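You operate a simulated robot arm through the tools that you are given. There is no shell and no other tool. Be economical: measure what you need, move in short steps, check, and stop when the job is done.

Carry out the task below with a simulated robot arm. There is one attempt and no reset: what you move stays moved.

## Task
Wash the empty ice maker through until it shows CLEAN.
Fine: water inlet valve open first, then WASH; afterwards switch off, shut the cover and the valve.

The check looks at the end state, three seconds after you hand in, the way a careful person would. Anything else that was tipped, shoved, dropped, spilled or broken makes it a failure. A push-on lid holds only when it is set on centred and level and pressed home; a screw cap is set on level and turned clockwise until tight.

## Robot
A 7-joint arm with a two-finger gripper, fixed in place. Base frame: the origin is at the foot of the arm, x ahead of it, y to its left, z up. Units: m, degrees, N and s.
With the tool pointing down near the work surface it reaches from about 0.14 to 0.62 m from the base axis. Its first joint turns from -66.0 to 66.0 degrees. Payload 2.45 kg.
The TCP is the grasp point between the finger pads, 0.026 m short of the fingertips. In the tool frame z runs along the fingers and y along their closing line. Largest opening 0.096 m; the body of the gripper starts 0.069 m behind the TCP.
Orientation is that of the tool frame in the base frame, as [roll, pitch, yaw] about the fixed x, y, z axes, in that order (R = Rz(yaw) Ry(pitch) Rx(roll)). With the fingers straight down and closing along the base's y, the tool's x points along the base's -x, its y along +y and its z along -z.

## Interface
- The arm moves only by the tool arm_command. Its argument "moves" is a list of rows, each a list of 7 numbers: the shift along the base's x, y, z in m, then the turn, a rotation vector about the base's x, y, z in rad, then the finger opening in m, from 0 to 0.096. In form: [[tx, ty, tz, rx, ry, rz, hand], ...]. A call has 1 to 8 rows; each row is the pose to reach, as a shift and turn from the pose commanded when the call began. Each row takes 0.2 s and may step no farther than 0.05 m and 8.6 degrees from the row before; otherwise, or with a gripper value out of range, the whole call is refused. A pose out of reach is approached as far as the arm can. The call stops where the force on the tool passes 50 N (or 10 N more than at its start, if that is more) or the arm is blocked; 0.2 s more then pass. Each finger halts on what it meets, pressing with about 41 N; the grip force reading is that of the motor and also rises with nothing between the fingers. The clock runs only during rows and for 0.2 s after the last one: add rows that repeat a pose to give the fingers time. The reply holds the time, the measured pose of the TCP, the force on the tool along the base axes, the opening and the grip force, in the units named above and with some noise, with the torque about the TCP (base axes, N m) and any sound that the robot's microphone picked up, and new pictures: "show" is both (left out), scene, wrist or none.
- Cameras (640 x 400 px; columns grow to the right, rows downward): "scene" is fixed at [0.1459, -0.3791, 1.4188]; the picture's right is [0.91, -0.41, 0.00], its down [-0.25, -0.55, -0.79] and it looks along [0.33, 0.72, -0.61] (base axes); focal length 342 px, centre (320, 200). "wrist" rides on the gripper at [0.082, 0.003, -0.098] in the tool frame; the picture's right is [-0.04, 1.00, 0.00], its down [-0.73, -0.03, -0.68] and it looks along [-0.68, -0.03, 0.73] (tool axes); focal length 256 px, centre (320, 200). There is no depth. A picture from a camera that has moved, and an enlarged one, comes with that camera's place and axes in the base frame and with its lens.
- close_up(camera, box): a new picture of the part [left, top, right, bottom] of that camera's present view, enlarged. No time passes.
- finish_job(): hands the job in; it is judged then, once.

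Work in short steps. Places have to be worked out from the pictures, the camera data and where the tool is seen: move nearer, look again, correct. Check each grasp and each placing, and mend what went wrong. You have 120 turns and 200 pictures in all, those below and enlarged ones among them. Open the gripper and draw the arm clear of the work before you hand the job in, unless the task says otherwise; then end with one line.

The tools are called after ">>>" as name(argument=value, ...) on one line, values as JSON. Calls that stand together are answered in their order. arm_command: Moves the arm, as the interface text tells. Its arguments: {"type":"object","properties":{"moves":{"type":"array","items":{"type":"array","items":{"type":"number"}}},"show":{"type":"string","enum":["both","scene","wrist","none"]}},"required":["moves"]} The other tools are called the same way: close_up (camera, box) takes an enlarged picture of a part of a camera's view; finish_job () hands the job in.

At the start:

```text
clock: 0.0
ee_pos: [0.3863, 0.3045, 1.0249]
tcp_rot: [180.0, 0.0, -180.0]
wrist_force: [-0.4, -0.2, -0.8]
wrist_torque: [0.01, 0.01, 0.03]
gripper_width: 0.0963
finger_force: 0.1
```

scene: 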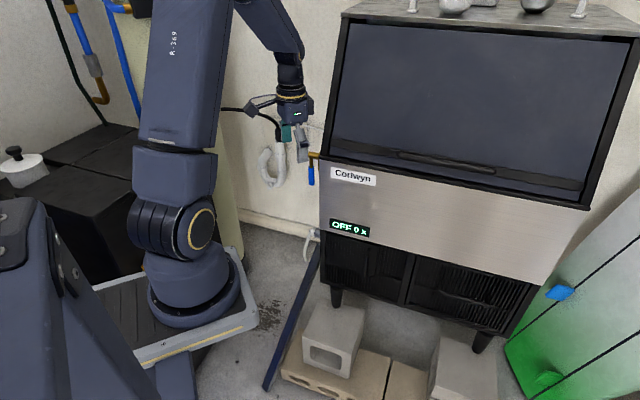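
wrist: 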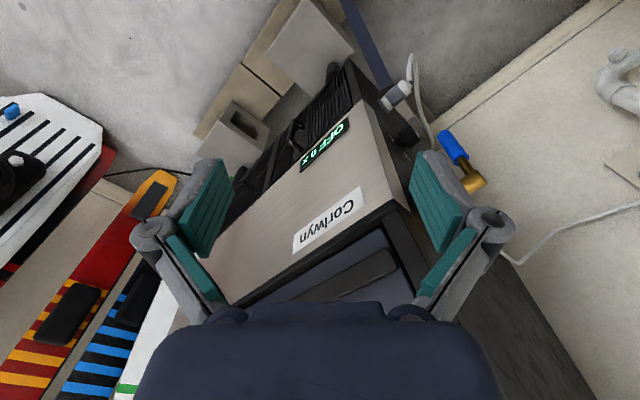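

I start by looking closer at the ice maker's panel, the valve and the cover.

>>> close_up(camera="scene", box=[220, 90, 420, 270])

>>> close_up(camera="wrist", box=[220, 60, 520, 260])

>>> close_up(camera="scene", box=[310, 0, 640, 220])

```text
2.22 times, centred on (320, 180) of scene
camera zoom: at [0.1459, -0.3791, 1.4188], right [0.91, -0.41, 0.0], down [-0.25, -0.55, -0.79], along [0.33, 0.72, -0.61], focal length 760 px, centre (320, 244)
```

zoom: 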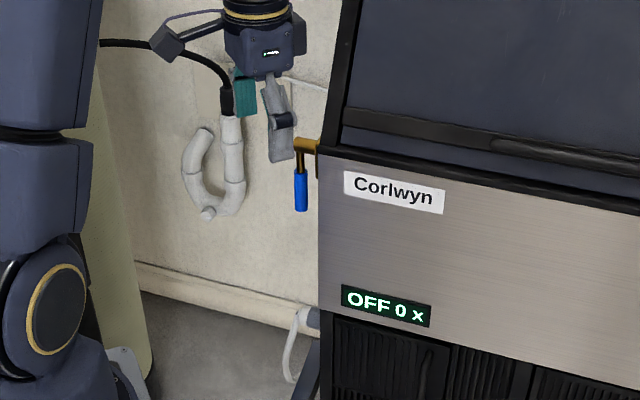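

```text
2.00 times, centred on (370, 160) of wrist
camera zoom: at [0.305, 0.3075, 1.1223], right [0.04, 1.0, 0.0], down [0.73, -0.03, 0.68], along [0.68, -0.03, -0.73], focal length 512 px, centre (220, 280)
```

zoom: 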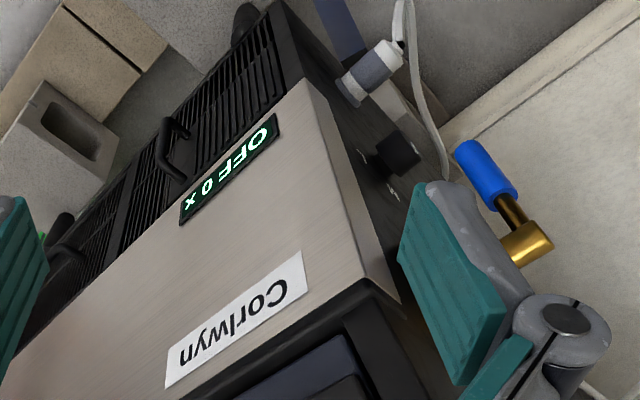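

```text
1.82 times, centred on (475, 110) of scene
camera zoom: at [0.1459, -0.3791, 1.4188], right [0.91, -0.41, 0.0], down [-0.25, -0.55, -0.79], along [0.33, 0.72, -0.61], focal length 622 px, centre (38, 364)
```

zoom: 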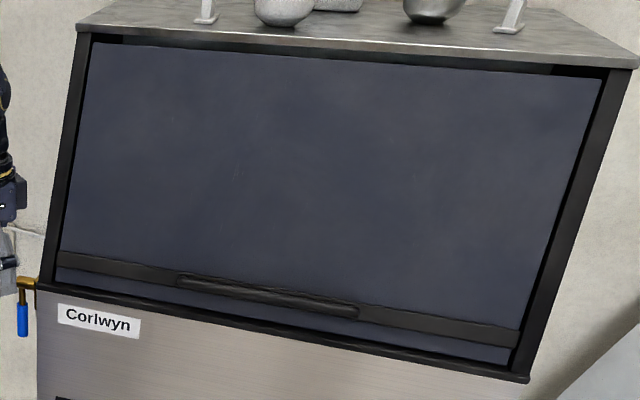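

I place the panel display near (0.563, 0.305, 0.70) and the blue valve lever near (0.515, 0.496, 0.79); a black knob sits on the machine's left flank. I shift left and yaw clockwise so the wrist camera can look at that flank.

>>> arm_command(moves=[[0, 0.04, 0, 0, 0, -0.12, 0.096], [0, 0.08, 0, 0, 0, -0.24, 0.096], [0, 0.12, 0, 0, 0, -0.36, 0.096], [0, 0.15, 0, 0, 0, -0.48, 0.096], [0, 0.18, 0, 0, 0, -0.6, 0.096]])

```text
clock: 1.2
ee_pos: [0.3864, 0.4861, 1.0256]
tcp_rot: [-180.0, 0.0, 145.5]
wrist_force: [-0.9, -0.2, 0.5]
wrist_torque: [0.03, -0.02, 0.03]
gripper_width: 0.0958
finger_force: 0.1
camera wrist: at [0.3218, 0.5341, 1.1226], right [0.6, 0.8, 0.0], down [0.59, -0.44, 0.68], along [0.54, -0.41, -0.73], focal length 256 px, centre (320, 200)
```

scene: 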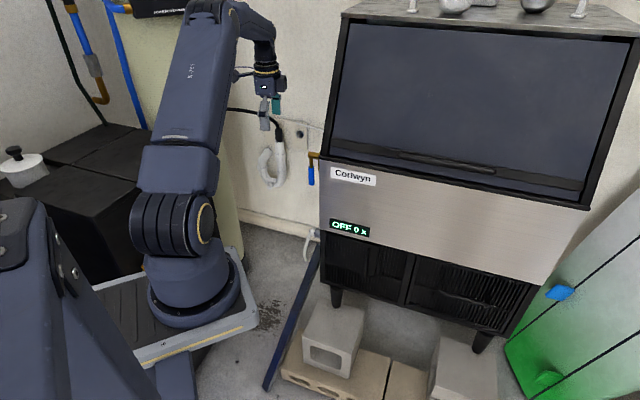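
wrist: 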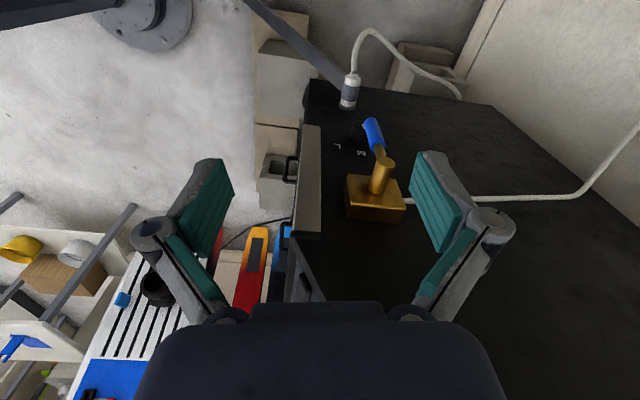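

The flank is visible now: a brass valve block with the blue lever, and a dark knob with markings below/forward of it. I zoom in.

>>> close_up(camera="wrist", box=[290, 70, 450, 230])

```text
2.50 times, centred on (370, 150) of wrist
camera zoom: at [0.3218, 0.5341, 1.1226], right [0.6, 0.8, 0.0], down [0.59, -0.44, 0.68], along [0.54, -0.41, -0.73], focal length 640 px, centre (195, 325)
```

zoom: 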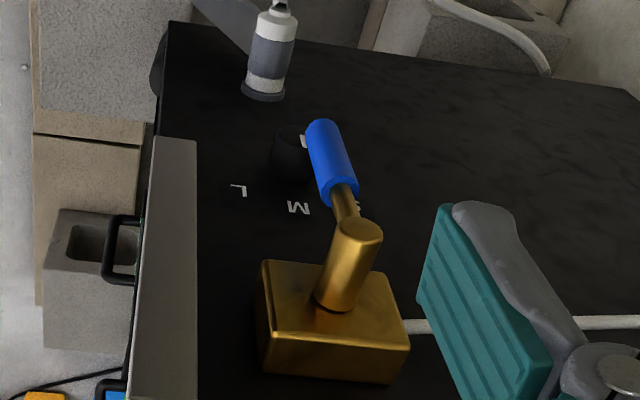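

The flank knob is an ice size dial (L/M/S), so it stays untouched. The valve lever turns about a stem normal to the flank. The OFF/WASH switch must be elsewhere, so I check the front in detail.

>>> close_up(camera="scene", box=[310, 140, 630, 360])

>>> close_up(camera="scene", box=[320, 0, 480, 100])

>>> close_up(camera="scene", box=[480, 0, 640, 100])

```text
1.82 times, centred on (470, 250) of scene
camera zoom: at [0.1459, -0.3791, 1.4188], right [0.91, -0.41, 0.0], down [-0.25, -0.55, -0.79], along [0.33, 0.72, -0.61], focal length 622 px, centre (47, 109)
```

zoom: 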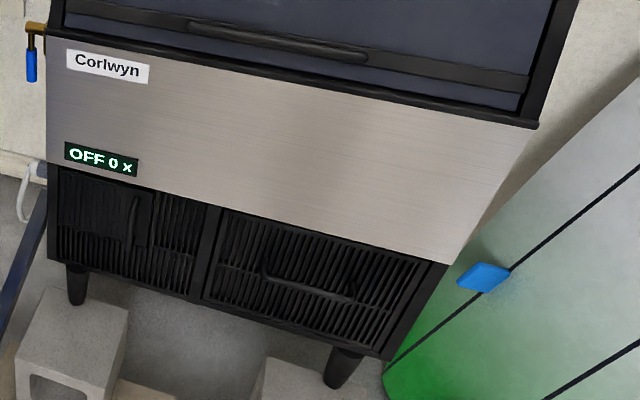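

```text
4.00 times, centred on (400, 50) of scene
camera zoom: at [0.1459, -0.3791, 1.4188], right [0.91, -0.41, 0.0], down [-0.25, -0.55, -0.79], along [0.33, 0.72, -0.61], focal length 1367 px, centre (0, 800)
```

zoom: 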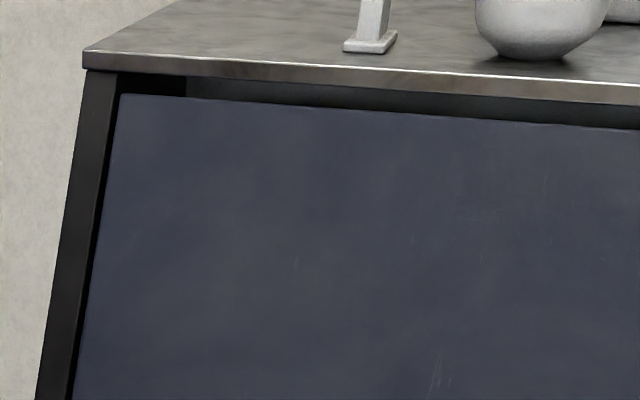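

```text
4.00 times, centred on (560, 50) of scene
camera zoom: at [0.1459, -0.3791, 1.4188], right [0.91, -0.41, 0.0], down [-0.25, -0.55, -0.79], along [0.33, 0.72, -0.61], focal length 1367 px, centre (-640, 800)
```

zoom: 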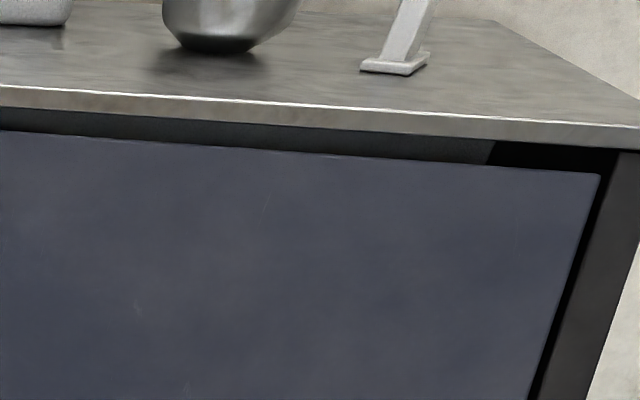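

There seems to be a small flap with a vertical handle in the lower-left grille, likely the cover over the switch; I zoom in on it.

>>> close_up(camera="scene", box=[315, 215, 425, 315])

>>> close_up(camera="scene", box=[400, 235, 540, 335])

```text
4.00 times, centred on (370, 265) of scene
camera zoom: at [0.1459, -0.3791, 1.4188], right [0.91, -0.41, 0.0], down [-0.25, -0.55, -0.79], along [0.33, 0.72, -0.61], focal length 1367 px, centre (120, -60)
```

zoom: 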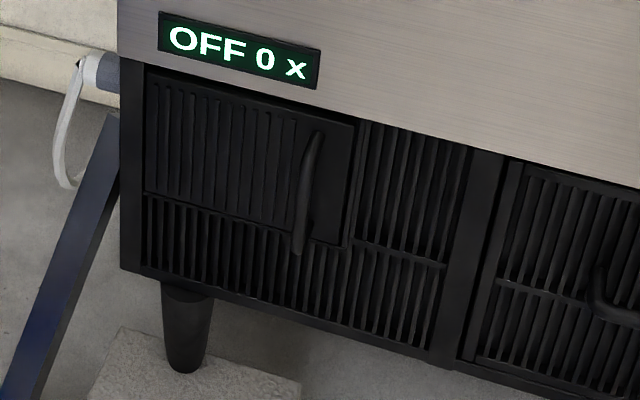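

```text
4.00 times, centred on (470, 285) of scene
camera zoom: at [0.1459, -0.3791, 1.4188], right [0.91, -0.41, 0.0], down [-0.25, -0.55, -0.79], along [0.33, 0.72, -0.61], focal length 1367 px, centre (-280, -140)
```

zoom: 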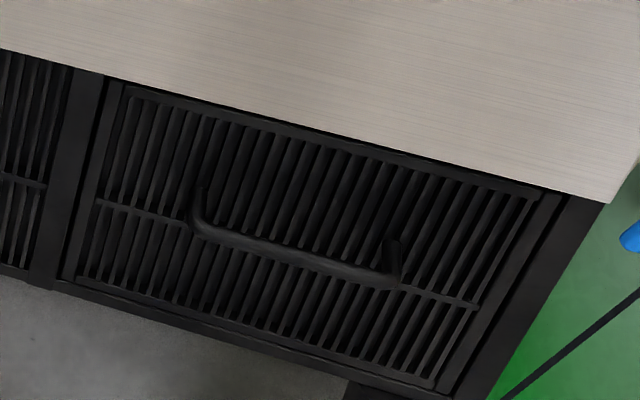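

The machine is rotated 45°: front plane x+y≈0.866, left flank y−x≈−0.115, valve pivot near (0.518, 0.493, 0.857) with the lever hanging down, so closed, and its hose runs toward the rear. The cover is the small grille door with the vertical handle. I turn the hand to face the machine's depth direction (heading +45°).

>>> arm_command(moves=[[0, -0.02, 0.0, 0, 0, 0.14, 0.096], [0, -0.04, 0, 0, 0, 0.28, 0.05], [0, -0.06, 0, 0, 0, 0.42, 0.02], [-0.02, -0.08, 0, 0, 0, 0.56, 0], [-0.03, -0.1, 0, 0, 0, 0.7, 0], [-0.04, -0.12, 0, 0, 0, 0.84, 0], [-0.05, -0.14, 0, 0, 0, 0.98, 0], [-0.06, -0.15, 0, 0, 0, 1.12, 0]], show="none")

>>> arm_command(moves=[[-0.01, 0, 0, 0, 0, 0.133, 0], [-0.02, 0, 0, 0, 0, 0.265, 0]], show="none")

>>> arm_command(moves=[[0, 0, 0, 0.1, -0.1, 0, 0], [0, 0, -0.02, 0.2, -0.2, 0, 0], [0, 0, -0.04, 0.3, -0.3, 0, 0], [0, 0, -0.06, 0.4, -0.4, 0, 0], [0, 0, -0.08, 0.5, -0.5, 0, 0], [0, 0, -0.1, 0.55, -0.55, 0, 0]])

```text
clock: 3.0
ee_pos: [0.3255, 0.3347, 1.0247]
tcp_rot: [-180.0, 0.0, -150.0]
wrist_force: [0.0, -1.0, -0.3]
wrist_torque: [0.02, 0.03, -0.02]
gripper_width: 0.0
finger_force: 28.2
```

```text
clock: 3.6
ee_pos: [0.3049, 0.3348, 1.0254]
tcp_rot: [-179.9, -0.1, -134.9]
wrist_force: [-0.7, 0.2, -0.6]
wrist_torque: [0.02, 0.01, 0.0]
gripper_width: 0.0
finger_force: 28.7
```

```text
clock: 5.0
ee_pos: [0.3043, 0.3358, 0.9246]
tcp_rot: [179.8, 44.5, -135.1]
wrist_force: [0.0, 0.2, 0.5]
wrist_torque: [-0.04, 0.03, 0.03]
gripper_width: 0.0
finger_force: 28.3
out of reach, approached as far as the arm can: row 4
camera wrist: at [0.2132, 0.2473, 0.9365], right [-0.69, 0.73, 0.03], down [0.06, 0.01, 1.0], along [0.73, 0.69, -0.05], focal length 256 px, centre (320, 200)
```

scene: 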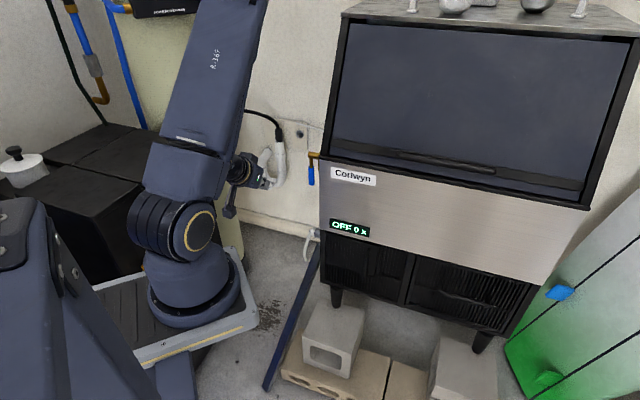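
wrist: 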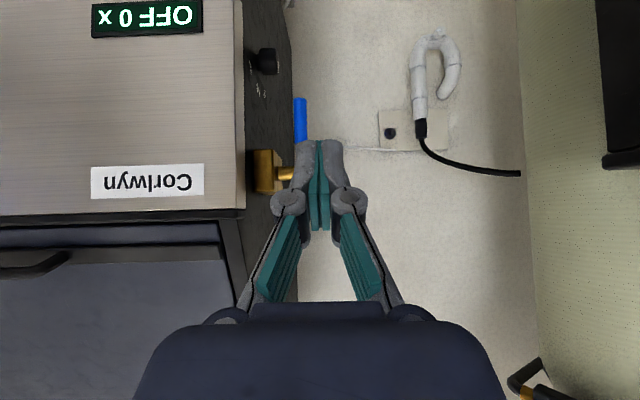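

The hand faces the machine well. The lever hangs at about nL≈−0.016 (just outside the valve block) from z≈0.76 to 0.83. I tilt the fingers nearer to horizontal and bring the closed tips to just in front of the lever.

>>> arm_command(moves=[[0.01, 0.0, -0.02, 0.1, -0.1, 0, 0], [0.02, 0.0, -0.04, 0.2, -0.2, 0, 0], [0.04, 0.01, -0.07, 0.308, -0.308, 0, 0], [0.07, 0.033, -0.1, 0.308, -0.308, 0, 0], [0.1, 0.063, -0.1156, 0.308, -0.308, 0, 0], [0.125, 0.088, -0.1156, 0.308, -0.308, 0, 0], [0.145, 0.108, -0.1156, 0.308, -0.308, 0, 0]])

```text
refused: row 3 steps farther than a row can; nothing moved
```

>>> arm_command(moves=[[0.01, 0.0, -0.02, 0.1, -0.1, 0, 0], [0.02, 0.0, -0.04, 0.2, -0.2, 0, 0], [0.04, 0.01, -0.07, 0.3, -0.3, 0, 0], [0.07, 0.033, -0.1, 0.308, -0.308, 0, 0], [0.1, 0.063, -0.1156, 0.308, -0.308, 0, 0], [0.125, 0.088, -0.1156, 0.308, -0.308, 0, 0], [0.145, 0.108, -0.1156, 0.308, -0.308, 0, 0]])

```text
clock: 6.6
ee_pos: [0.4363, 0.4635, 0.8125]
tcp_rot: [-178.1, 69.3, -134.4]
wrist_force: [-1.8, -0.7, -0.1]
wrist_torque: [-0.02, 0.01, -0.01]
gripper_width: 0.0
finger_force: 28.2
out of reach, approached as far as the arm can: row 3, 4, 5, 6, 7
camera wrist: at [0.3472, 0.38, 0.7693], right [-0.68, 0.73, 0.03], down [-0.26, -0.27, 0.93], along [0.68, 0.63, 0.38], focal length 256 px, centre (320, 200)
```

scene: 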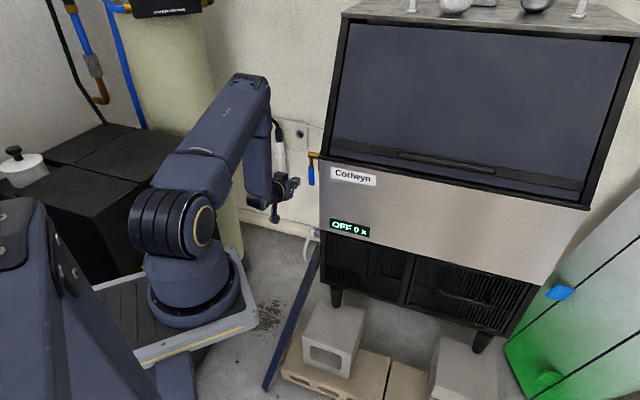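
wrist: 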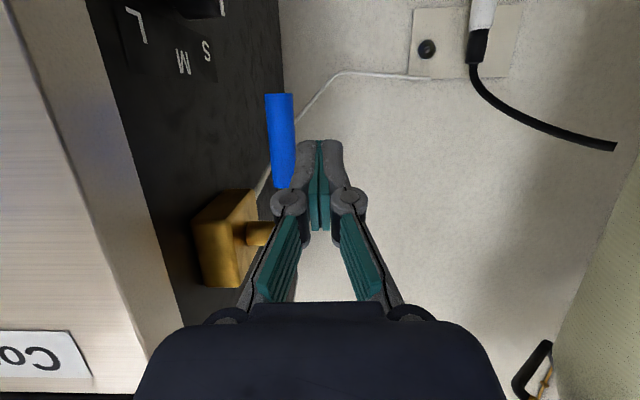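

The commanded pose was not fully reached (about 2 cm too far outboard). I re-command the missing offset with slightly less tilt and see whether it converges.

>>> arm_command(moves=[[0.0, 0.0, 0.0, -0.05, 0.05, 0, 0], [0.0, 0.0, 0.0, -0.1, 0.1, 0, 0], [0.0, 0.0, 0.0, -0.1, 0.1, 0, 0]], show="none")

```text
clock: 7.4
ee_pos: [0.4352, 0.462, 0.8128]
tcp_rot: [-179.8, 61.3, -134.9]
wrist_force: [0.4, -0.4, 0.0]
wrist_torque: [-0.01, 0.05, 0.01]
gripper_width: 0.0003
finger_force: 28.8
```

The orientation is clean at 61° tilt now. I shift inboard to line up with the lever.

>>> arm_command(moves=[[0.008, -0.008, 0.0, 0, 0, 0, 0], [0.016, -0.016, 0.0, 0, 0, 0, 0], [0.016, -0.016, 0.0, 0, 0, 0, 0]], show="wrist")

```text
clock: 8.2
ee_pos: [0.4409, 0.457, 0.816]
tcp_rot: [-179.1, 61.3, -135.0]
wrist_force: [-0.3, -0.9, 0.1]
wrist_torque: [-0.02, -0.04, 0.0]
gripper_width: 0.0
finger_force: 28.9
out of reach, approached as far as the arm can: row 1, 2, 3
camera wrist: at [0.3491, 0.3708, 0.79], right [-0.68, 0.73, 0.03], down [-0.16, -0.19, 0.97], along [0.71, 0.66, 0.24], focal length 256 px, centre (320, 200)
```

wrist: 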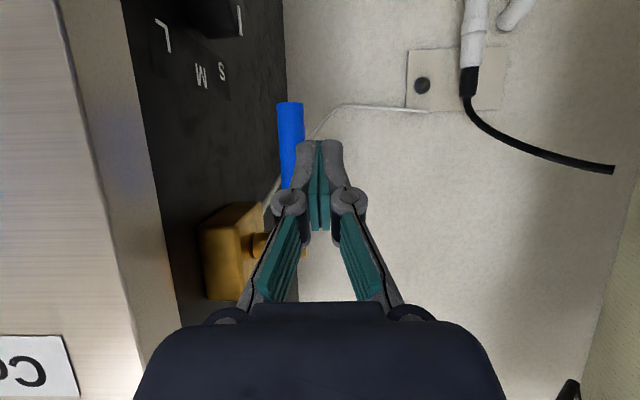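

Still limited moving inboard. I test whether swinging the heading slightly clockwise frees the arm.

>>> arm_command(moves=[[0.0, 0.0, 0.0, 0, 0, -0.1, 0], [0.008, -0.008, 0.0, 0, 0, -0.2, 0], [0.012, -0.012, 0.0, 0, 0, -0.2, 0], [0.012, -0.012, 0, 0, 0, -0.2, 0]], show="none")

```text
clock: 9.2
ee_pos: [0.4526, 0.4447, 0.8143]
tcp_rot: [179.9, 61.4, -146.6]
wrist_force: [0.0, 0.0, -0.7]
wrist_torque: [0.02, 0.0, -0.05]
gripper_width: 0.0002
finger_force: 28.6
```

That pose works (heading 33°). Fingertip is now at about d=0.657, z=0.80; I advance along the depth direction until it's about at the lever and check.

>>> arm_command(moves=[[0.015, 0.015, 0, 0, 0, 0, 0], [0.03, 0.03, 0, 0, 0, 0, 0], [0.03, 0.03, 0, 0, 0, 0, 0]])

>>> close_up(camera="scene", box=[250, 130, 350, 230])

```text
clock: 9.8
ee_pos: [0.4743, 0.4707, 0.8089]
tcp_rot: [179.8, 60.4, -146.4]
wrist_force: [-5.6, -3.7, 0.2]
wrist_torque: [0.0, 0.02, 0.0]
gripper_width: 0.0
finger_force: 28.1
stopped in row 3: the force on the tool passed its limit at 66 N (the readings are from after the stop); the commanded pose is now the measured one
camera wrist: at [0.3685, 0.4032, 0.785], right [-0.54, 0.84, 0.04], down [-0.17, -0.15, 0.97], along [0.83, 0.52, 0.23], focal length 256 px, centre (320, 200)
```

scene: 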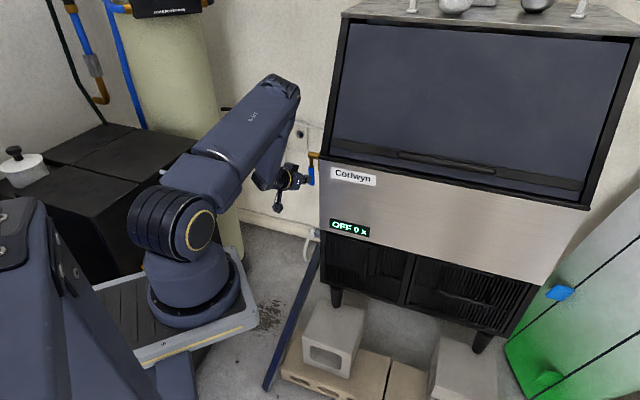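
wrist: 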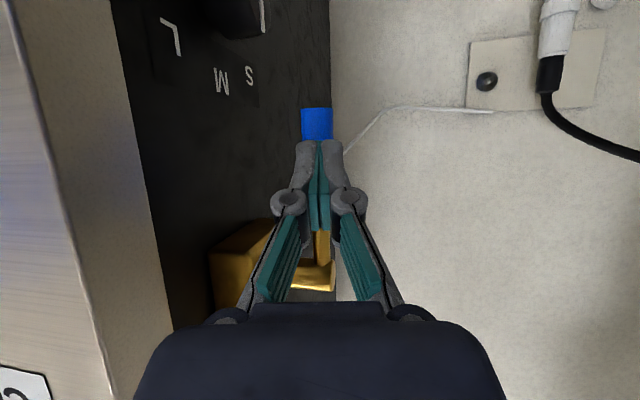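

```text
4.00 times, centred on (300, 180) of scene
camera zoom: at [0.1458, -0.3792, 1.4188], right [0.91, -0.41, 0.0], down [-0.25, -0.55, -0.79], along [0.33, 0.72, -0.61], focal length 1367 px, centre (400, 280)
```

zoom: 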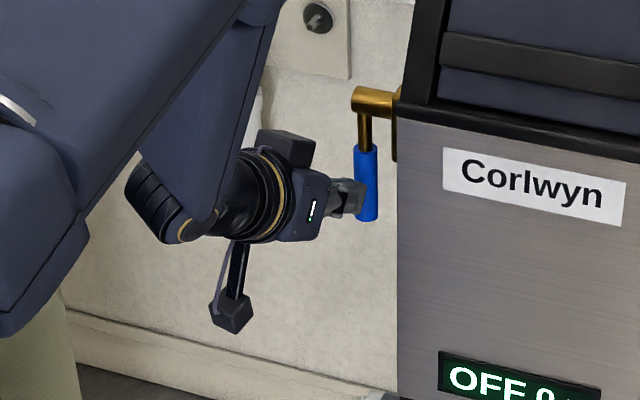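

The tip met the lever with a high force. I push once more gently in small steps to tell a stop from a stiff lever.

>>> arm_command(moves=[[0.002, 0.002, 0, 0, 0, 0, 0], [0.004, 0.004, 0, 0, 0, 0, 0], [0.006, 0.006, 0, 0, 0, 0, 0], [0.008, 0.008, 0, 0, 0, 0, 0], [0.01, 0.01, 0, 0, 0, 0, 0]], show="none")

```text
clock: 10.4
ee_pos: [0.4735, 0.4731, 0.8049]
tcp_rot: [180.0, 59.6, -146.2]
wrist_force: [-7.7, -7.2, 5.0]
wrist_torque: [0.05, -0.07, -0.09]
gripper_width: 0.0
finger_force: 28.5
stopped in row 2: the force on the tool passed its limit at 54 N (the readings are from after the stop); the commanded pose is now the measured one
```

It's a firm stop, so the lever opens the other way, toward the front. I'll back off, open the fingers, straddle the lever and grip it, then swing it forward and up (it can pivot between the pads).

>>> arm_command(moves=[[-0.017, -0.011, 0, 0, 0, 0, 0.0], [-0.033, -0.022, 0, 0, 0, 0, 0.03], [-0.033, -0.022, 0, 0, 0, 0, 0.05], [-0.033, -0.022, -0.004, 0, 0, 0, 0.05], [-0.033, -0.022, -0.004, 0, 0, 0, 0.05]], show="wrist")

```text
clock: 11.7
ee_pos: [0.4435, 0.4523, 0.801]
tcp_rot: [179.9, 59.8, -146.3]
wrist_force: [0.3, -0.1, 1.1]
wrist_torque: [0.03, -0.01, -0.01]
gripper_width: 0.0499
finger_force: 0.1
camera wrist: at [0.3367, 0.3832, 0.7796], right [-0.54, 0.84, 0.04], down [-0.16, -0.15, 0.98], along [0.83, 0.52, 0.22], focal length 256 px, centre (320, 200)
```

wrist: 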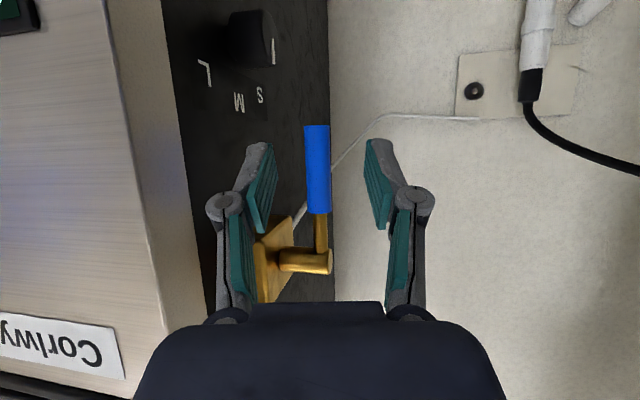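

The lever is centred between the fingers. I advance until it lies at the pads, then close.

>>> arm_command(moves=[[0.014, 0.0095, 0, 0, 0, 0, 0.05], [0.028, 0.019, 0, 0, 0, 0, 0.05], [0.042, 0.0285, 0, 0, 0, 0, 0.05], [0.0557, 0.0378, 0, 0, 0, 0, 0.05], [0.0557, 0.0378, 0, 0, 0, 0, 0.0], [0.0557, 0.0378, 0, 0, 0, 0, 0.0], [0.0557, 0.0378, 0, 0, 0, 0, 0.0]], show="wrist")

```text
clock: 13.2
ee_pos: [0.5015, 0.4874, 0.8014]
tcp_rot: [-179.8, 59.8, -146.4]
wrist_force: [8.4, -17.2, -0.6]
wrist_torque: [-0.15, -0.06, -0.09]
gripper_width: 0.0188
finger_force: 37.1
camera wrist: at [0.3946, 0.4196, 0.7791], right [-0.53, 0.85, 0.03], down [-0.17, -0.14, 0.98], along [0.83, 0.52, 0.22], focal length 256 px, centre (320, 200)
```

wrist: 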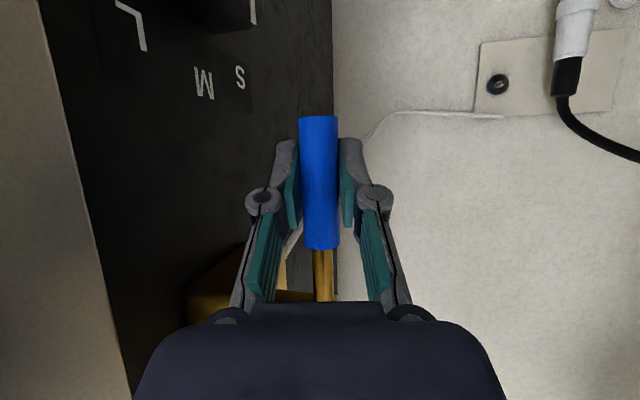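

The grip holds the lever (0.019 m wide). I swing it toward the front along a 6 cm arc, first half.

>>> arm_command(moves=[[-0.0044, -0.0044, 0.0003, 0, 0, 0, 0], [-0.0088, -0.0088, 0.0013, 0, 0, 0, 0], [-0.0131, -0.0131, 0.003, 0, 0, 0, 0], [-0.0173, -0.0173, 0.0052, 0, 0, 0, 0], [-0.0212, -0.0212, 0.008, 0, 0, 0, 0], [-0.025, -0.025, 0.0115, 0, 0, 0, 0], [-0.0284, -0.0284, 0.0154, 0, 0, 0, 0], [-0.0315, -0.0315, 0.02, 0, 0, 0, 0]], show="wrist")

```text
clock: 15.1
ee_pos: [0.4654, 0.4548, 0.8169]
tcp_rot: [-179.7, 59.2, -146.1]
wrist_force: [15.8, -8.9, -24.2]
wrist_torque: [-1.71, 0.39, 0.08]
gripper_width: 0.0212
finger_force: 44.4
camera wrist: at [0.3593, 0.387, 0.7965], right [-0.54, 0.84, 0.03], down [-0.16, -0.14, 0.98], along [0.83, 0.52, 0.21], focal length 256 px, centre (320, 200)
```

wrist: 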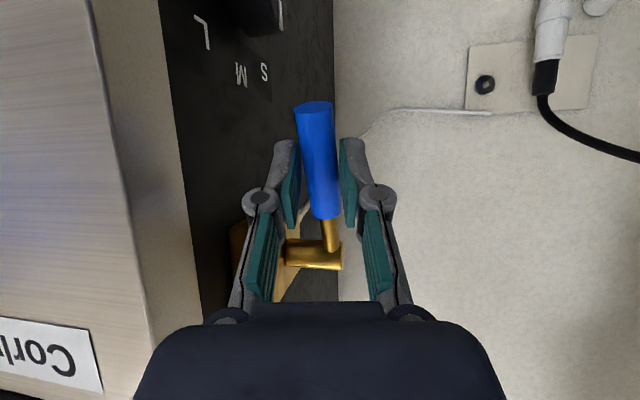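

The lever is following, roughly 39° along; refined radius ≈0.077 m (pivot z≈0.878). I continue the arc up to horizontal.

>>> arm_command(moves=[[-0.003, -0.003, 0.005, 0, 0, 0, 0], [-0.0061, -0.0061, 0.01, 0, 0, 0, 0], [-0.0113, -0.0113, 0.0195, 0, 0, 0, 0], [-0.0153, -0.0153, 0.03, 0, 0, 0, 0], [-0.0182, -0.0182, 0.0415, 0, 0, 0, 0], [-0.0198, -0.0198, 0.0535, 0, 0, 0, 0], [-0.0201, -0.0201, 0.0615, 0, 0, 0, 0], [-0.0201, -0.0201, 0.0615, 0, 0, 0, 0]])

```text
clock: 16.9
ee_pos: [0.444, 0.4388, 0.8822]
tcp_rot: [179.9, 59.6, -146.3]
wrist_force: [0.5, 0.1, 0.4]
wrist_torque: [-0.01, -0.01, -0.01]
gripper_width: 0.0
finger_force: 27.8
camera wrist: at [0.3391, 0.3698, 0.8602], right [-0.54, 0.84, 0.04], down [-0.16, -0.15, 0.98], along [0.83, 0.52, 0.22], focal length 256 px, centre (320, 200)
```

scene: 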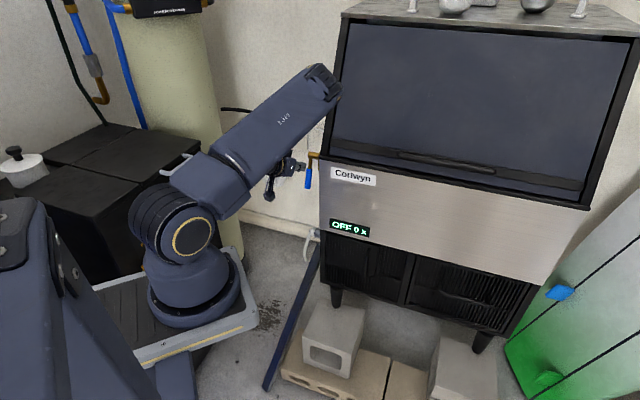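
wrist: 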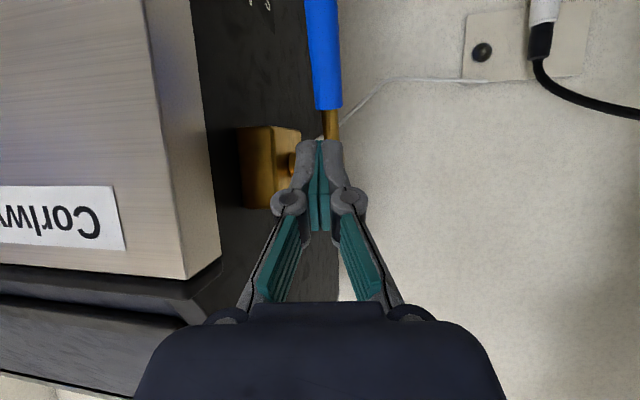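

The grip slipped off with the lever roughly 40° along; the closed hand is now above it. I retreat, go under the lever's end, and will lift it from below.

>>> arm_command(moves=[[-0.03, -0.02, 0, 0, 0, 0, 0], [-0.058, -0.038, 0, 0, 0, 0, 0], [-0.058, -0.038, -0.042, 0, 0, 0, 0], [-0.058, -0.038, -0.084, 0, 0, 0, 0], [-0.058, -0.038, -0.124, 0, 0, 0, 0], [-0.058, -0.038, -0.124, 0, 0, 0, 0]])

>>> close_up(camera="scene", box=[250, 130, 350, 230])

```text
clock: 18.2
ee_pos: [0.3871, 0.3983, 0.7585]
tcp_rot: [179.9, 59.8, -146.3]
wrist_force: [0.0, -0.2, 0.3]
wrist_torque: [-0.01, 0.03, -0.01]
gripper_width: 0.0
finger_force: 28.2
camera wrist: at [0.2815, 0.3301, 0.7359], right [-0.54, 0.84, 0.04], down [-0.16, -0.15, 0.98], along [0.83, 0.52, 0.22], focal length 256 px, centre (320, 200)
```

scene: 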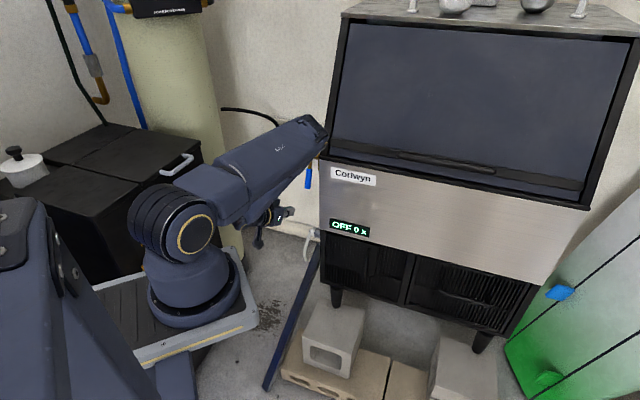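
wrist: 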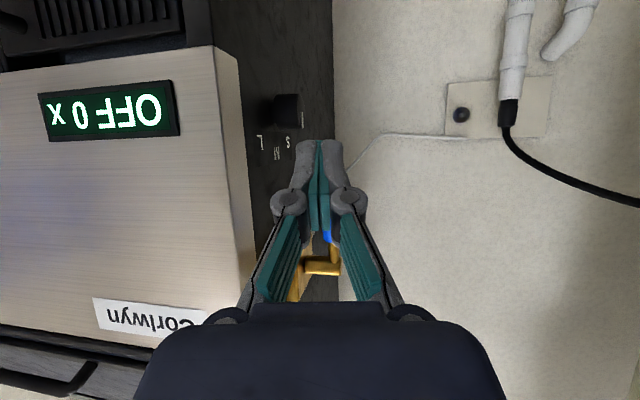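

```text
4.00 times, centred on (300, 180) of scene
camera zoom: at [0.1459, -0.3791, 1.4188], right [0.91, -0.41, 0.0], down [-0.25, -0.55, -0.79], along [0.33, 0.72, -0.61], focal length 1367 px, centre (400, 280)
```

zoom: 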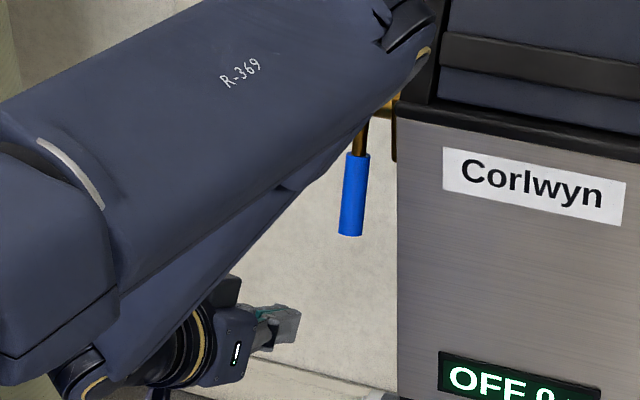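

The lever stands about 24° forward, its end near z≈0.75. I go lower and slide the fingers under its end.

>>> arm_command(moves=[[0, 0, -0.045, 0, 0, 0, 0], [0.025, 0.017, -0.045, 0, 0, 0, 0], [0.05, 0.034, -0.045, 0, 0, 0, 0], [0.073, 0.051, -0.045, 0, 0, 0, 0], [0.073, 0.051, -0.045, 0, 0, 0, 0]])

>>> close_up(camera="scene", box=[250, 130, 350, 230])

```text
clock: 19.4
ee_pos: [0.4602, 0.4526, 0.7142]
tcp_rot: [179.9, 59.8, -146.3]
wrist_force: [0.2, -0.6, -0.1]
wrist_torque: [-0.01, -0.02, -0.02]
gripper_width: 0.0
finger_force: 28.4
camera wrist: at [0.3547, 0.3834, 0.6912], right [-0.54, 0.84, 0.04], down [-0.16, -0.15, 0.98], along [0.83, 0.52, 0.22], focal length 256 px, centre (320, 200)
```

scene: 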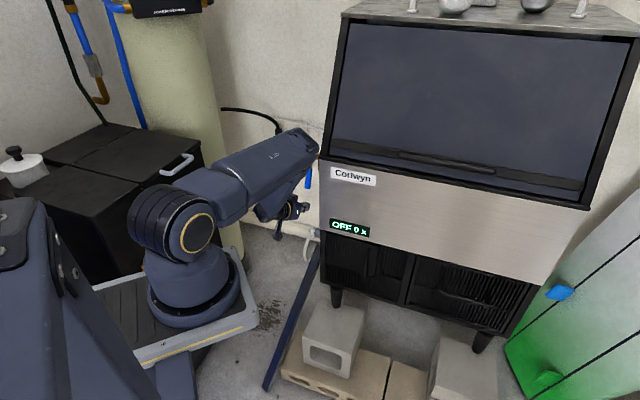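
wrist: 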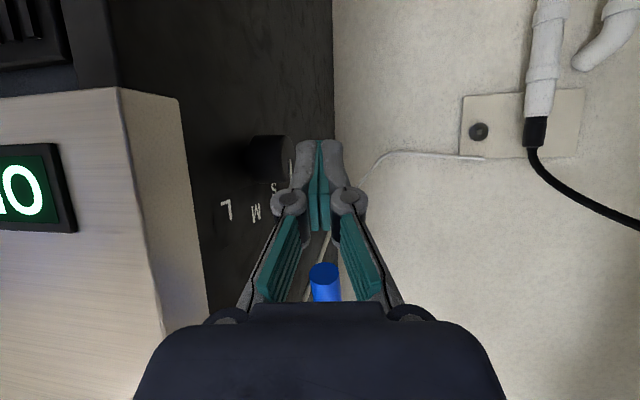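

```text
4.00 times, centred on (300, 180) of scene
camera zoom: at [0.1459, -0.3791, 1.4188], right [0.91, -0.41, 0.0], down [-0.25, -0.55, -0.79], along [0.33, 0.72, -0.61], focal length 1367 px, centre (400, 280)
```

zoom: 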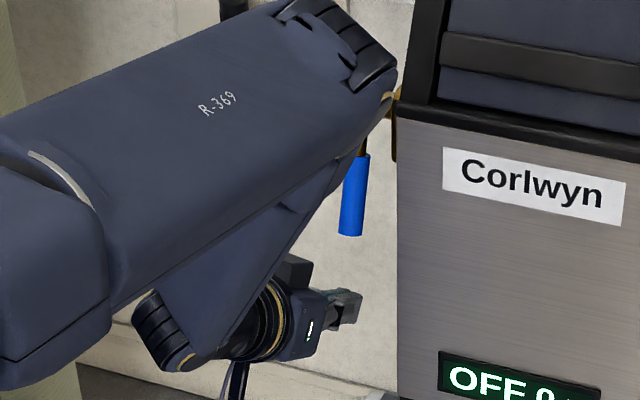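

The handle end is right above the pads (d≈0.64). I lift along an arc, keeping the pads under the handle.

>>> arm_command(moves=[[0, 0, 0.025, 0, 0, 0, 0], [-0.004, -0.004, 0.042, 0, 0, 0, 0], [-0.01, -0.01, 0.058, 0, 0, 0, 0], [-0.016, -0.016, 0.073, 0, 0, 0, 0], [-0.022, -0.022, 0.087, 0, 0, 0, 0], [-0.025, -0.025, 0.102, 0, 0, 0, 0], [-0.026, -0.026, 0.118, 0, 0, 0, 0], [-0.027, -0.027, 0.133, 0, 0, 0, 0]])

>>> close_up(camera="scene", box=[250, 130, 350, 230])

```text
clock: 21.2
ee_pos: [0.433, 0.4235, 0.847]
tcp_rot: [179.9, 59.9, -146.2]
wrist_force: [0.1, 0.5, 0.2]
wrist_torque: [-0.01, -0.02, -0.03]
gripper_width: 0.0
finger_force: 28.3
camera wrist: at [0.3284, 0.3549, 0.8259], right [-0.54, 0.84, 0.04], down [-0.16, -0.15, 0.98], along [0.83, 0.52, 0.22], focal length 256 px, centre (320, 200)
```

scene: 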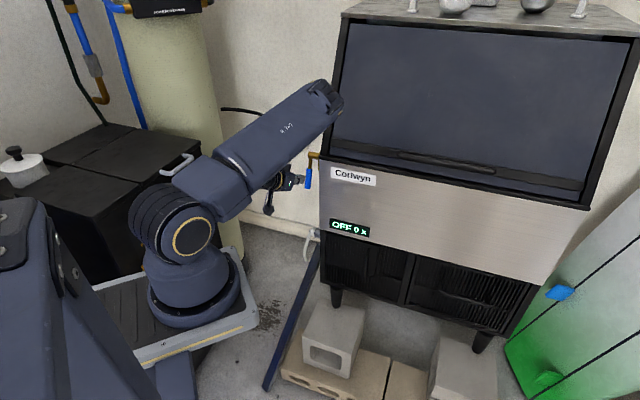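
wrist: 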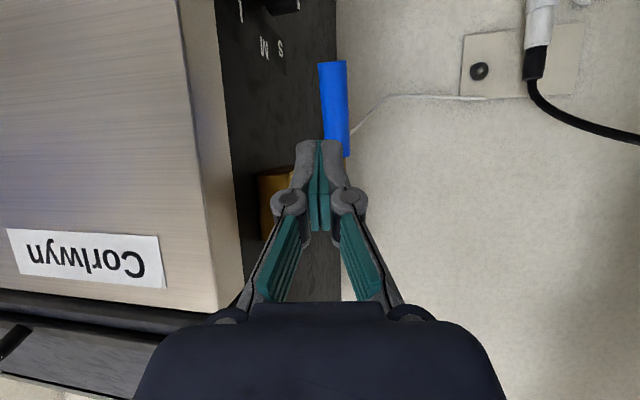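

```text
4.00 times, centred on (300, 180) of scene
camera zoom: at [0.1459, -0.3791, 1.4188], right [0.91, -0.41, 0.0], down [-0.25, -0.55, -0.79], along [0.33, 0.72, -0.61], focal length 1367 px, centre (400, 280)
```

zoom: 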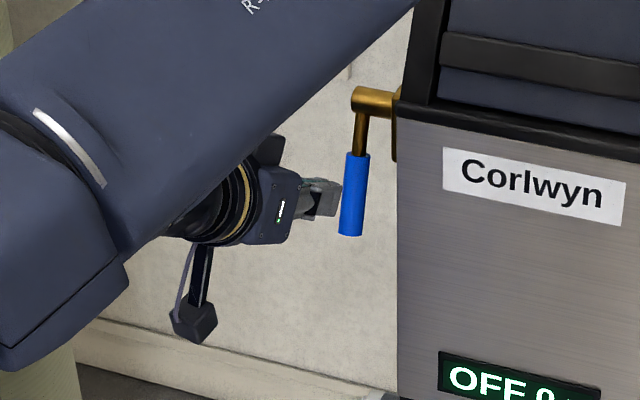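

The fingers passed in front: the lever end is actually near d≈0.672, z≈0.77, only ~20° along. A pull from behind is better: I'll come from the outboard side with fingers pointing inboard-down, like a peg behind the lever. First retreat and straighten the tool.

>>> arm_command(moves=[[-0.03, -0.02, 0.01, -0.073, 0.109, 0, 0], [-0.06, -0.04, 0.04, -0.146, 0.218, 0, 0], [-0.07, -0.04, 0.08, -0.219, 0.327, 0, 0], [-0.08, -0.02, 0.12, -0.292, 0.436, 0, 0], [-0.08, 0.01, 0.15, -0.365, 0.545, 0, 0], [-0.08, 0.03, 0.17, -0.438, 0.654, 0, 0], [-0.08, 0.05, 0.17, -0.511, 0.763, 0, 0], [-0.08, 0.05, 0.17, -0.581, 0.871, 0, 0]], show="none")

>>> arm_command(moves=[[0, 0.02, 0, 0, 0, -0.145, 0], [0, 0.04, 0, 0, 0, -0.29, 0], [0, 0.06, 0, 0, 0, -0.435, 0], [0, 0.08, 0, 0, 0, -0.58, 0], [0.01, 0.1, 0, 0, 0, -0.725, 0], [0.02, 0.12, 0, 0, 0, -0.87, 0], [0.02, 0.13, 0, 0, 0, -1.015, 0], [0.02, 0.13, 0, 0, 0, -1.16, 0]], show="wrist")

```text
clock: 23.1
ee_pos: [0.3535, 0.4741, 1.0185]
tcp_rot: [179.9, -0.4, -146.2]
wrist_force: [-0.6, -0.7, -0.2]
wrist_torque: [0.02, 0.0, -0.01]
gripper_width: 0.0001
finger_force: 28.5
```

```text
clock: 24.9
ee_pos: [0.3604, 0.5507, 1.0122]
tcp_rot: [179.8, -0.2, 147.1]
wrist_force: [0.6, -0.5, -0.2]
wrist_torque: [-0.01, 0.01, -0.01]
gripper_width: 0.0
finger_force: 28.5
out of reach, approached as far as the arm can: row 5, 6, 7, 8
camera wrist: at [0.2948, 0.5966, 1.1095], right [0.58, 0.82, 0.0], down [0.6, -0.43, 0.68], along [0.55, -0.39, -0.74], focal length 256 px, centre (320, 200)
```

wrist: 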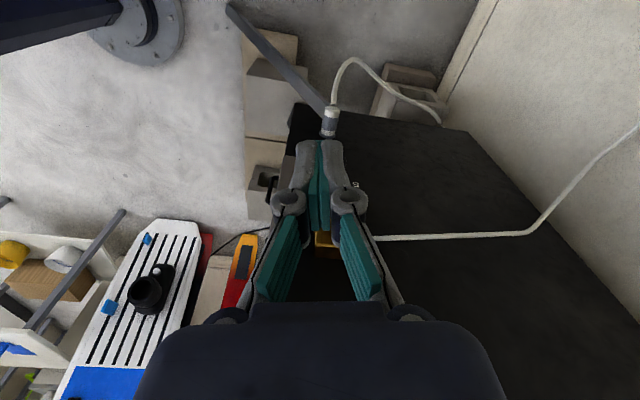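

I now try tilting the fingers inboard (toward the flank) while moving nearer, to see if this posture is reachable.

>>> arm_command(moves=[[0.02, -0.005, 0, -0.07, -0.108, 0, 0], [0.04, -0.01, -0.01, -0.14, -0.216, 0, 0], [0.06, -0.015, -0.02, -0.21, -0.324, 0, 0], [0.08, -0.02, -0.04, -0.28, -0.432, 0, 0], [0.09, -0.02, -0.06, -0.35, -0.54, 0, 0], [0.09, -0.02, -0.07, -0.42, -0.648, 0, 0]])

```text
clock: 26.2
ee_pos: [0.5108, 0.4708, 0.9882]
tcp_rot: [-179.7, 44.1, 147.8]
wrist_force: [-0.6, 1.0, 0.7]
wrist_torque: [-0.04, -0.07, 0.04]
gripper_width: 0.0
finger_force: 28.8
out of reach, approached as far as the arm can: row 2, 3, 4, 5, 6
camera wrist: at [0.4062, 0.54, 1.0006], right [0.56, 0.83, 0.03], down [0.03, -0.05, 1.0], along [0.83, -0.56, -0.06], focal length 256 px, centre (320, 200)
```

scene: 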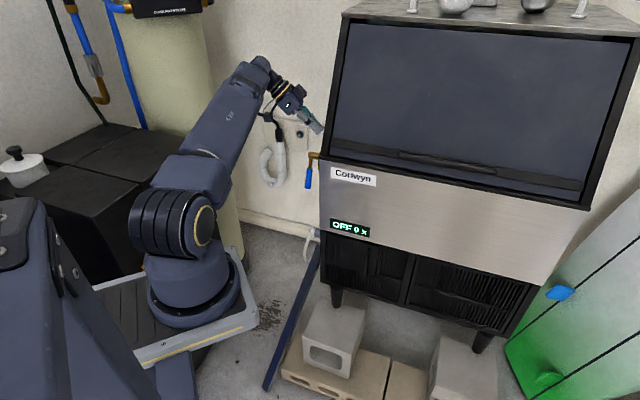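
wrist: 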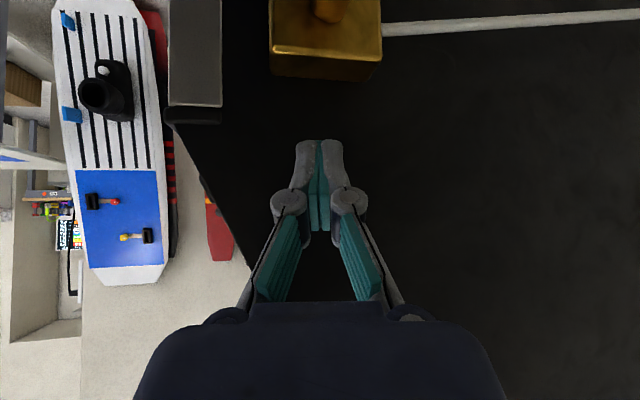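

This tilted posture works. I move rearward and outboard of the valve, then descend behind the lever.

>>> arm_command(moves=[[0.0, 0.03, 0.0, 0, 0, 0, 0], [0.023, 0.05, 0.0, 0, 0, 0, 0], [0.046, 0.067, 0.0, 0, 0, 0, 0], [0.046, 0.067, -0.04, 0, 0, 0, 0], [0.046, 0.067, -0.06, 0, 0, 0, 0]])

```text
clock: 27.4
ee_pos: [0.5184, 0.4727, 0.9509]
tcp_rot: [180.0, 44.0, 147.4]
wrist_force: [-0.3, 0.0, 0.5]
wrist_torque: [-0.01, 0.01, 0.0]
gripper_width: 0.0
finger_force: 28.3
out of reach, approached as far as the arm can: row 1, 2, 3, 4, 5
camera wrist: at [0.4139, 0.5422, 0.9633], right [0.56, 0.83, 0.03], down [0.03, -0.05, 1.0], along [0.83, -0.56, -0.06], focal length 256 px, centre (320, 200)
```

scene: 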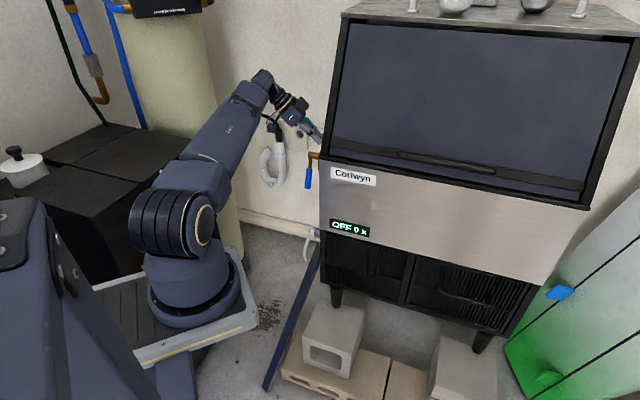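
wrist: 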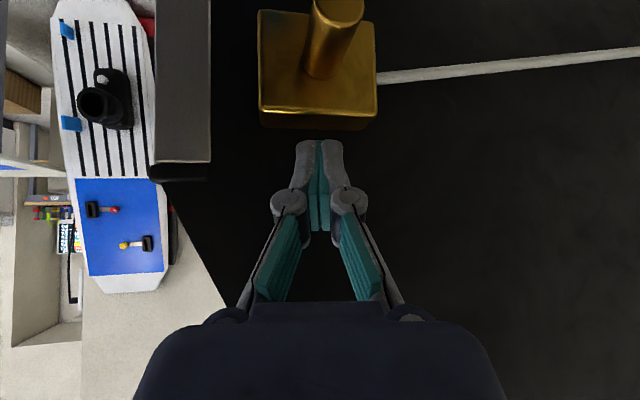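

Fingers-down reach is limited to ~0.62–0.7 m radius, so only the radial posture serves here. New plan: straddle the lever deeper so it lies behind the pads, close the tips behind it as a positive hook, and pull forward. I return to the radial posture.

>>> arm_command(moves=[[-0.02, 0.01, 0.01, 0.06, 0.092, 0, 0], [-0.05, 0.01, 0.03, 0.12, 0.184, 0, 0], [-0.08, 0.01, 0.05, 0.18, 0.276, 0, 0], [-0.1, 0, 0.06, 0.24, 0.368, 0, 0], [-0.12, -0.02, 0.06, 0.3, 0.46, 0, 0], [-0.13, -0.04, 0.06, 0.36, 0.552, 0, 0], [-0.14, -0.05, 0.06, 0.42, 0.644, 0, 0]], show="none")

>>> arm_command(moves=[[0, -0.01, 0, 0, 0, 0.145, 0], [0, -0.02, 0, 0, 0, 0.29, 0], [0, -0.03, 0, 0, 0, 0.435, 0], [0, -0.04, 0, 0, 0, 0.58, 0], [0, -0.04, 0, 0, 0, 0.725, 0], [0, -0.04, 0, 0, 0, 0.87, 0], [0, -0.04, 0, 0, 0, 1.015, 0], [0, -0.04, 0, 0, 0, 1.15, 0]], show="none")

>>> arm_command(moves=[[0, -0.01, -0.02, 0.073, -0.109, 0, 0.02], [0, -0.02, -0.04, 0.146, -0.218, 0, 0.03], [0, -0.02, -0.07, 0.219, -0.327, 0, 0.05], [0, -0.02, -0.1, 0.292, -0.436, 0, 0.05], [0, -0.02, -0.13, 0.365, -0.545, 0, 0.05], [0, -0.02, -0.16, 0.438, -0.654, 0, 0.05], [0, -0.02, -0.18, 0.511, -0.763, 0, 0.05], [0, -0.02, -0.2, 0.581, -0.871, 0, 0.05]], show="wrist")

```text
clock: 29.1
ee_pos: [0.3744, 0.4262, 1.0114]
tcp_rot: [179.8, -0.1, 147.2]
wrist_force: [0.3, -0.4, -0.4]
wrist_torque: [0.01, 0.01, 0.0]
gripper_width: 0.0001
finger_force: 28.7
```

```text
clock: 30.9
ee_pos: [0.3733, 0.3849, 1.0113]
tcp_rot: [179.7, -0.1, -146.7]
wrist_force: [-0.7, -0.1, -0.1]
wrist_torque: [0.01, -0.02, -0.04]
gripper_width: 0.0001
finger_force: 28.1
```

```text
clock: 32.6
ee_pos: [0.3754, 0.3647, 0.8118]
tcp_rot: [178.4, 60.0, -147.7]
wrist_force: [0.2, 0.3, 0.4]
wrist_torque: [-0.02, 0.03, 0.03]
gripper_width: 0.05
finger_force: 0.1
out of reach, approached as far as the arm can: row 4
camera wrist: at [0.2684, 0.2967, 0.7893], right [-0.54, 0.84, 0.05], down [-0.16, -0.16, 0.97], along [0.83, 0.51, 0.22], focal length 256 px, centre (320, 200)
```

wrist: 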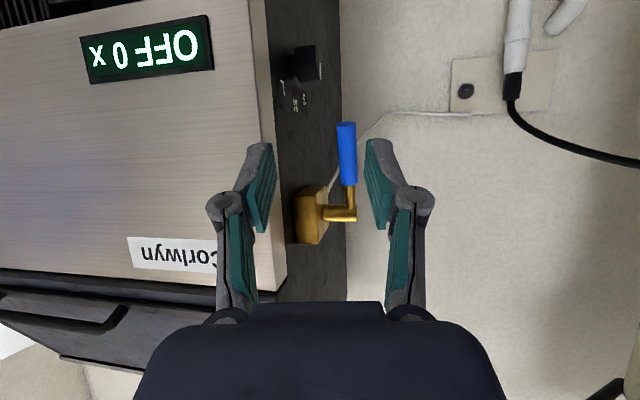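

I line up in front of the lever first, slightly lower, fingers open 5 cm.

>>> arm_command(moves=[[0.02, 0.025, -0.022, 0, 0, 0, 0.05], [0.04, 0.05, -0.044, 0, 0, 0, 0.05], [0.055, 0.069, -0.044, 0, 0, 0, 0.05], [0.055, 0.069, -0.044, 0, 0, 0, 0.05]], show="wrist")

```text
clock: 33.6
ee_pos: [0.4314, 0.4348, 0.769]
tcp_rot: [178.8, 59.9, -147.5]
wrist_force: [0.0, 0.2, -0.5]
wrist_torque: [-0.01, 0.0, 0.03]
gripper_width: 0.0498
finger_force: 0.0
camera wrist: at [0.3246, 0.3667, 0.7461], right [-0.54, 0.84, 0.05], down [-0.16, -0.16, 0.97], along [0.83, 0.52, 0.22], focal length 256 px, centre (320, 200)
```

wrist: 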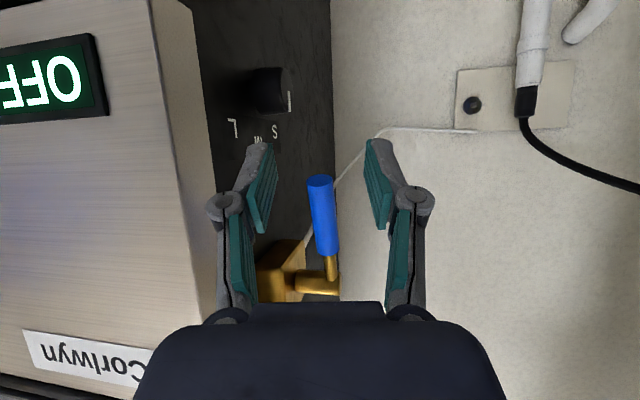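

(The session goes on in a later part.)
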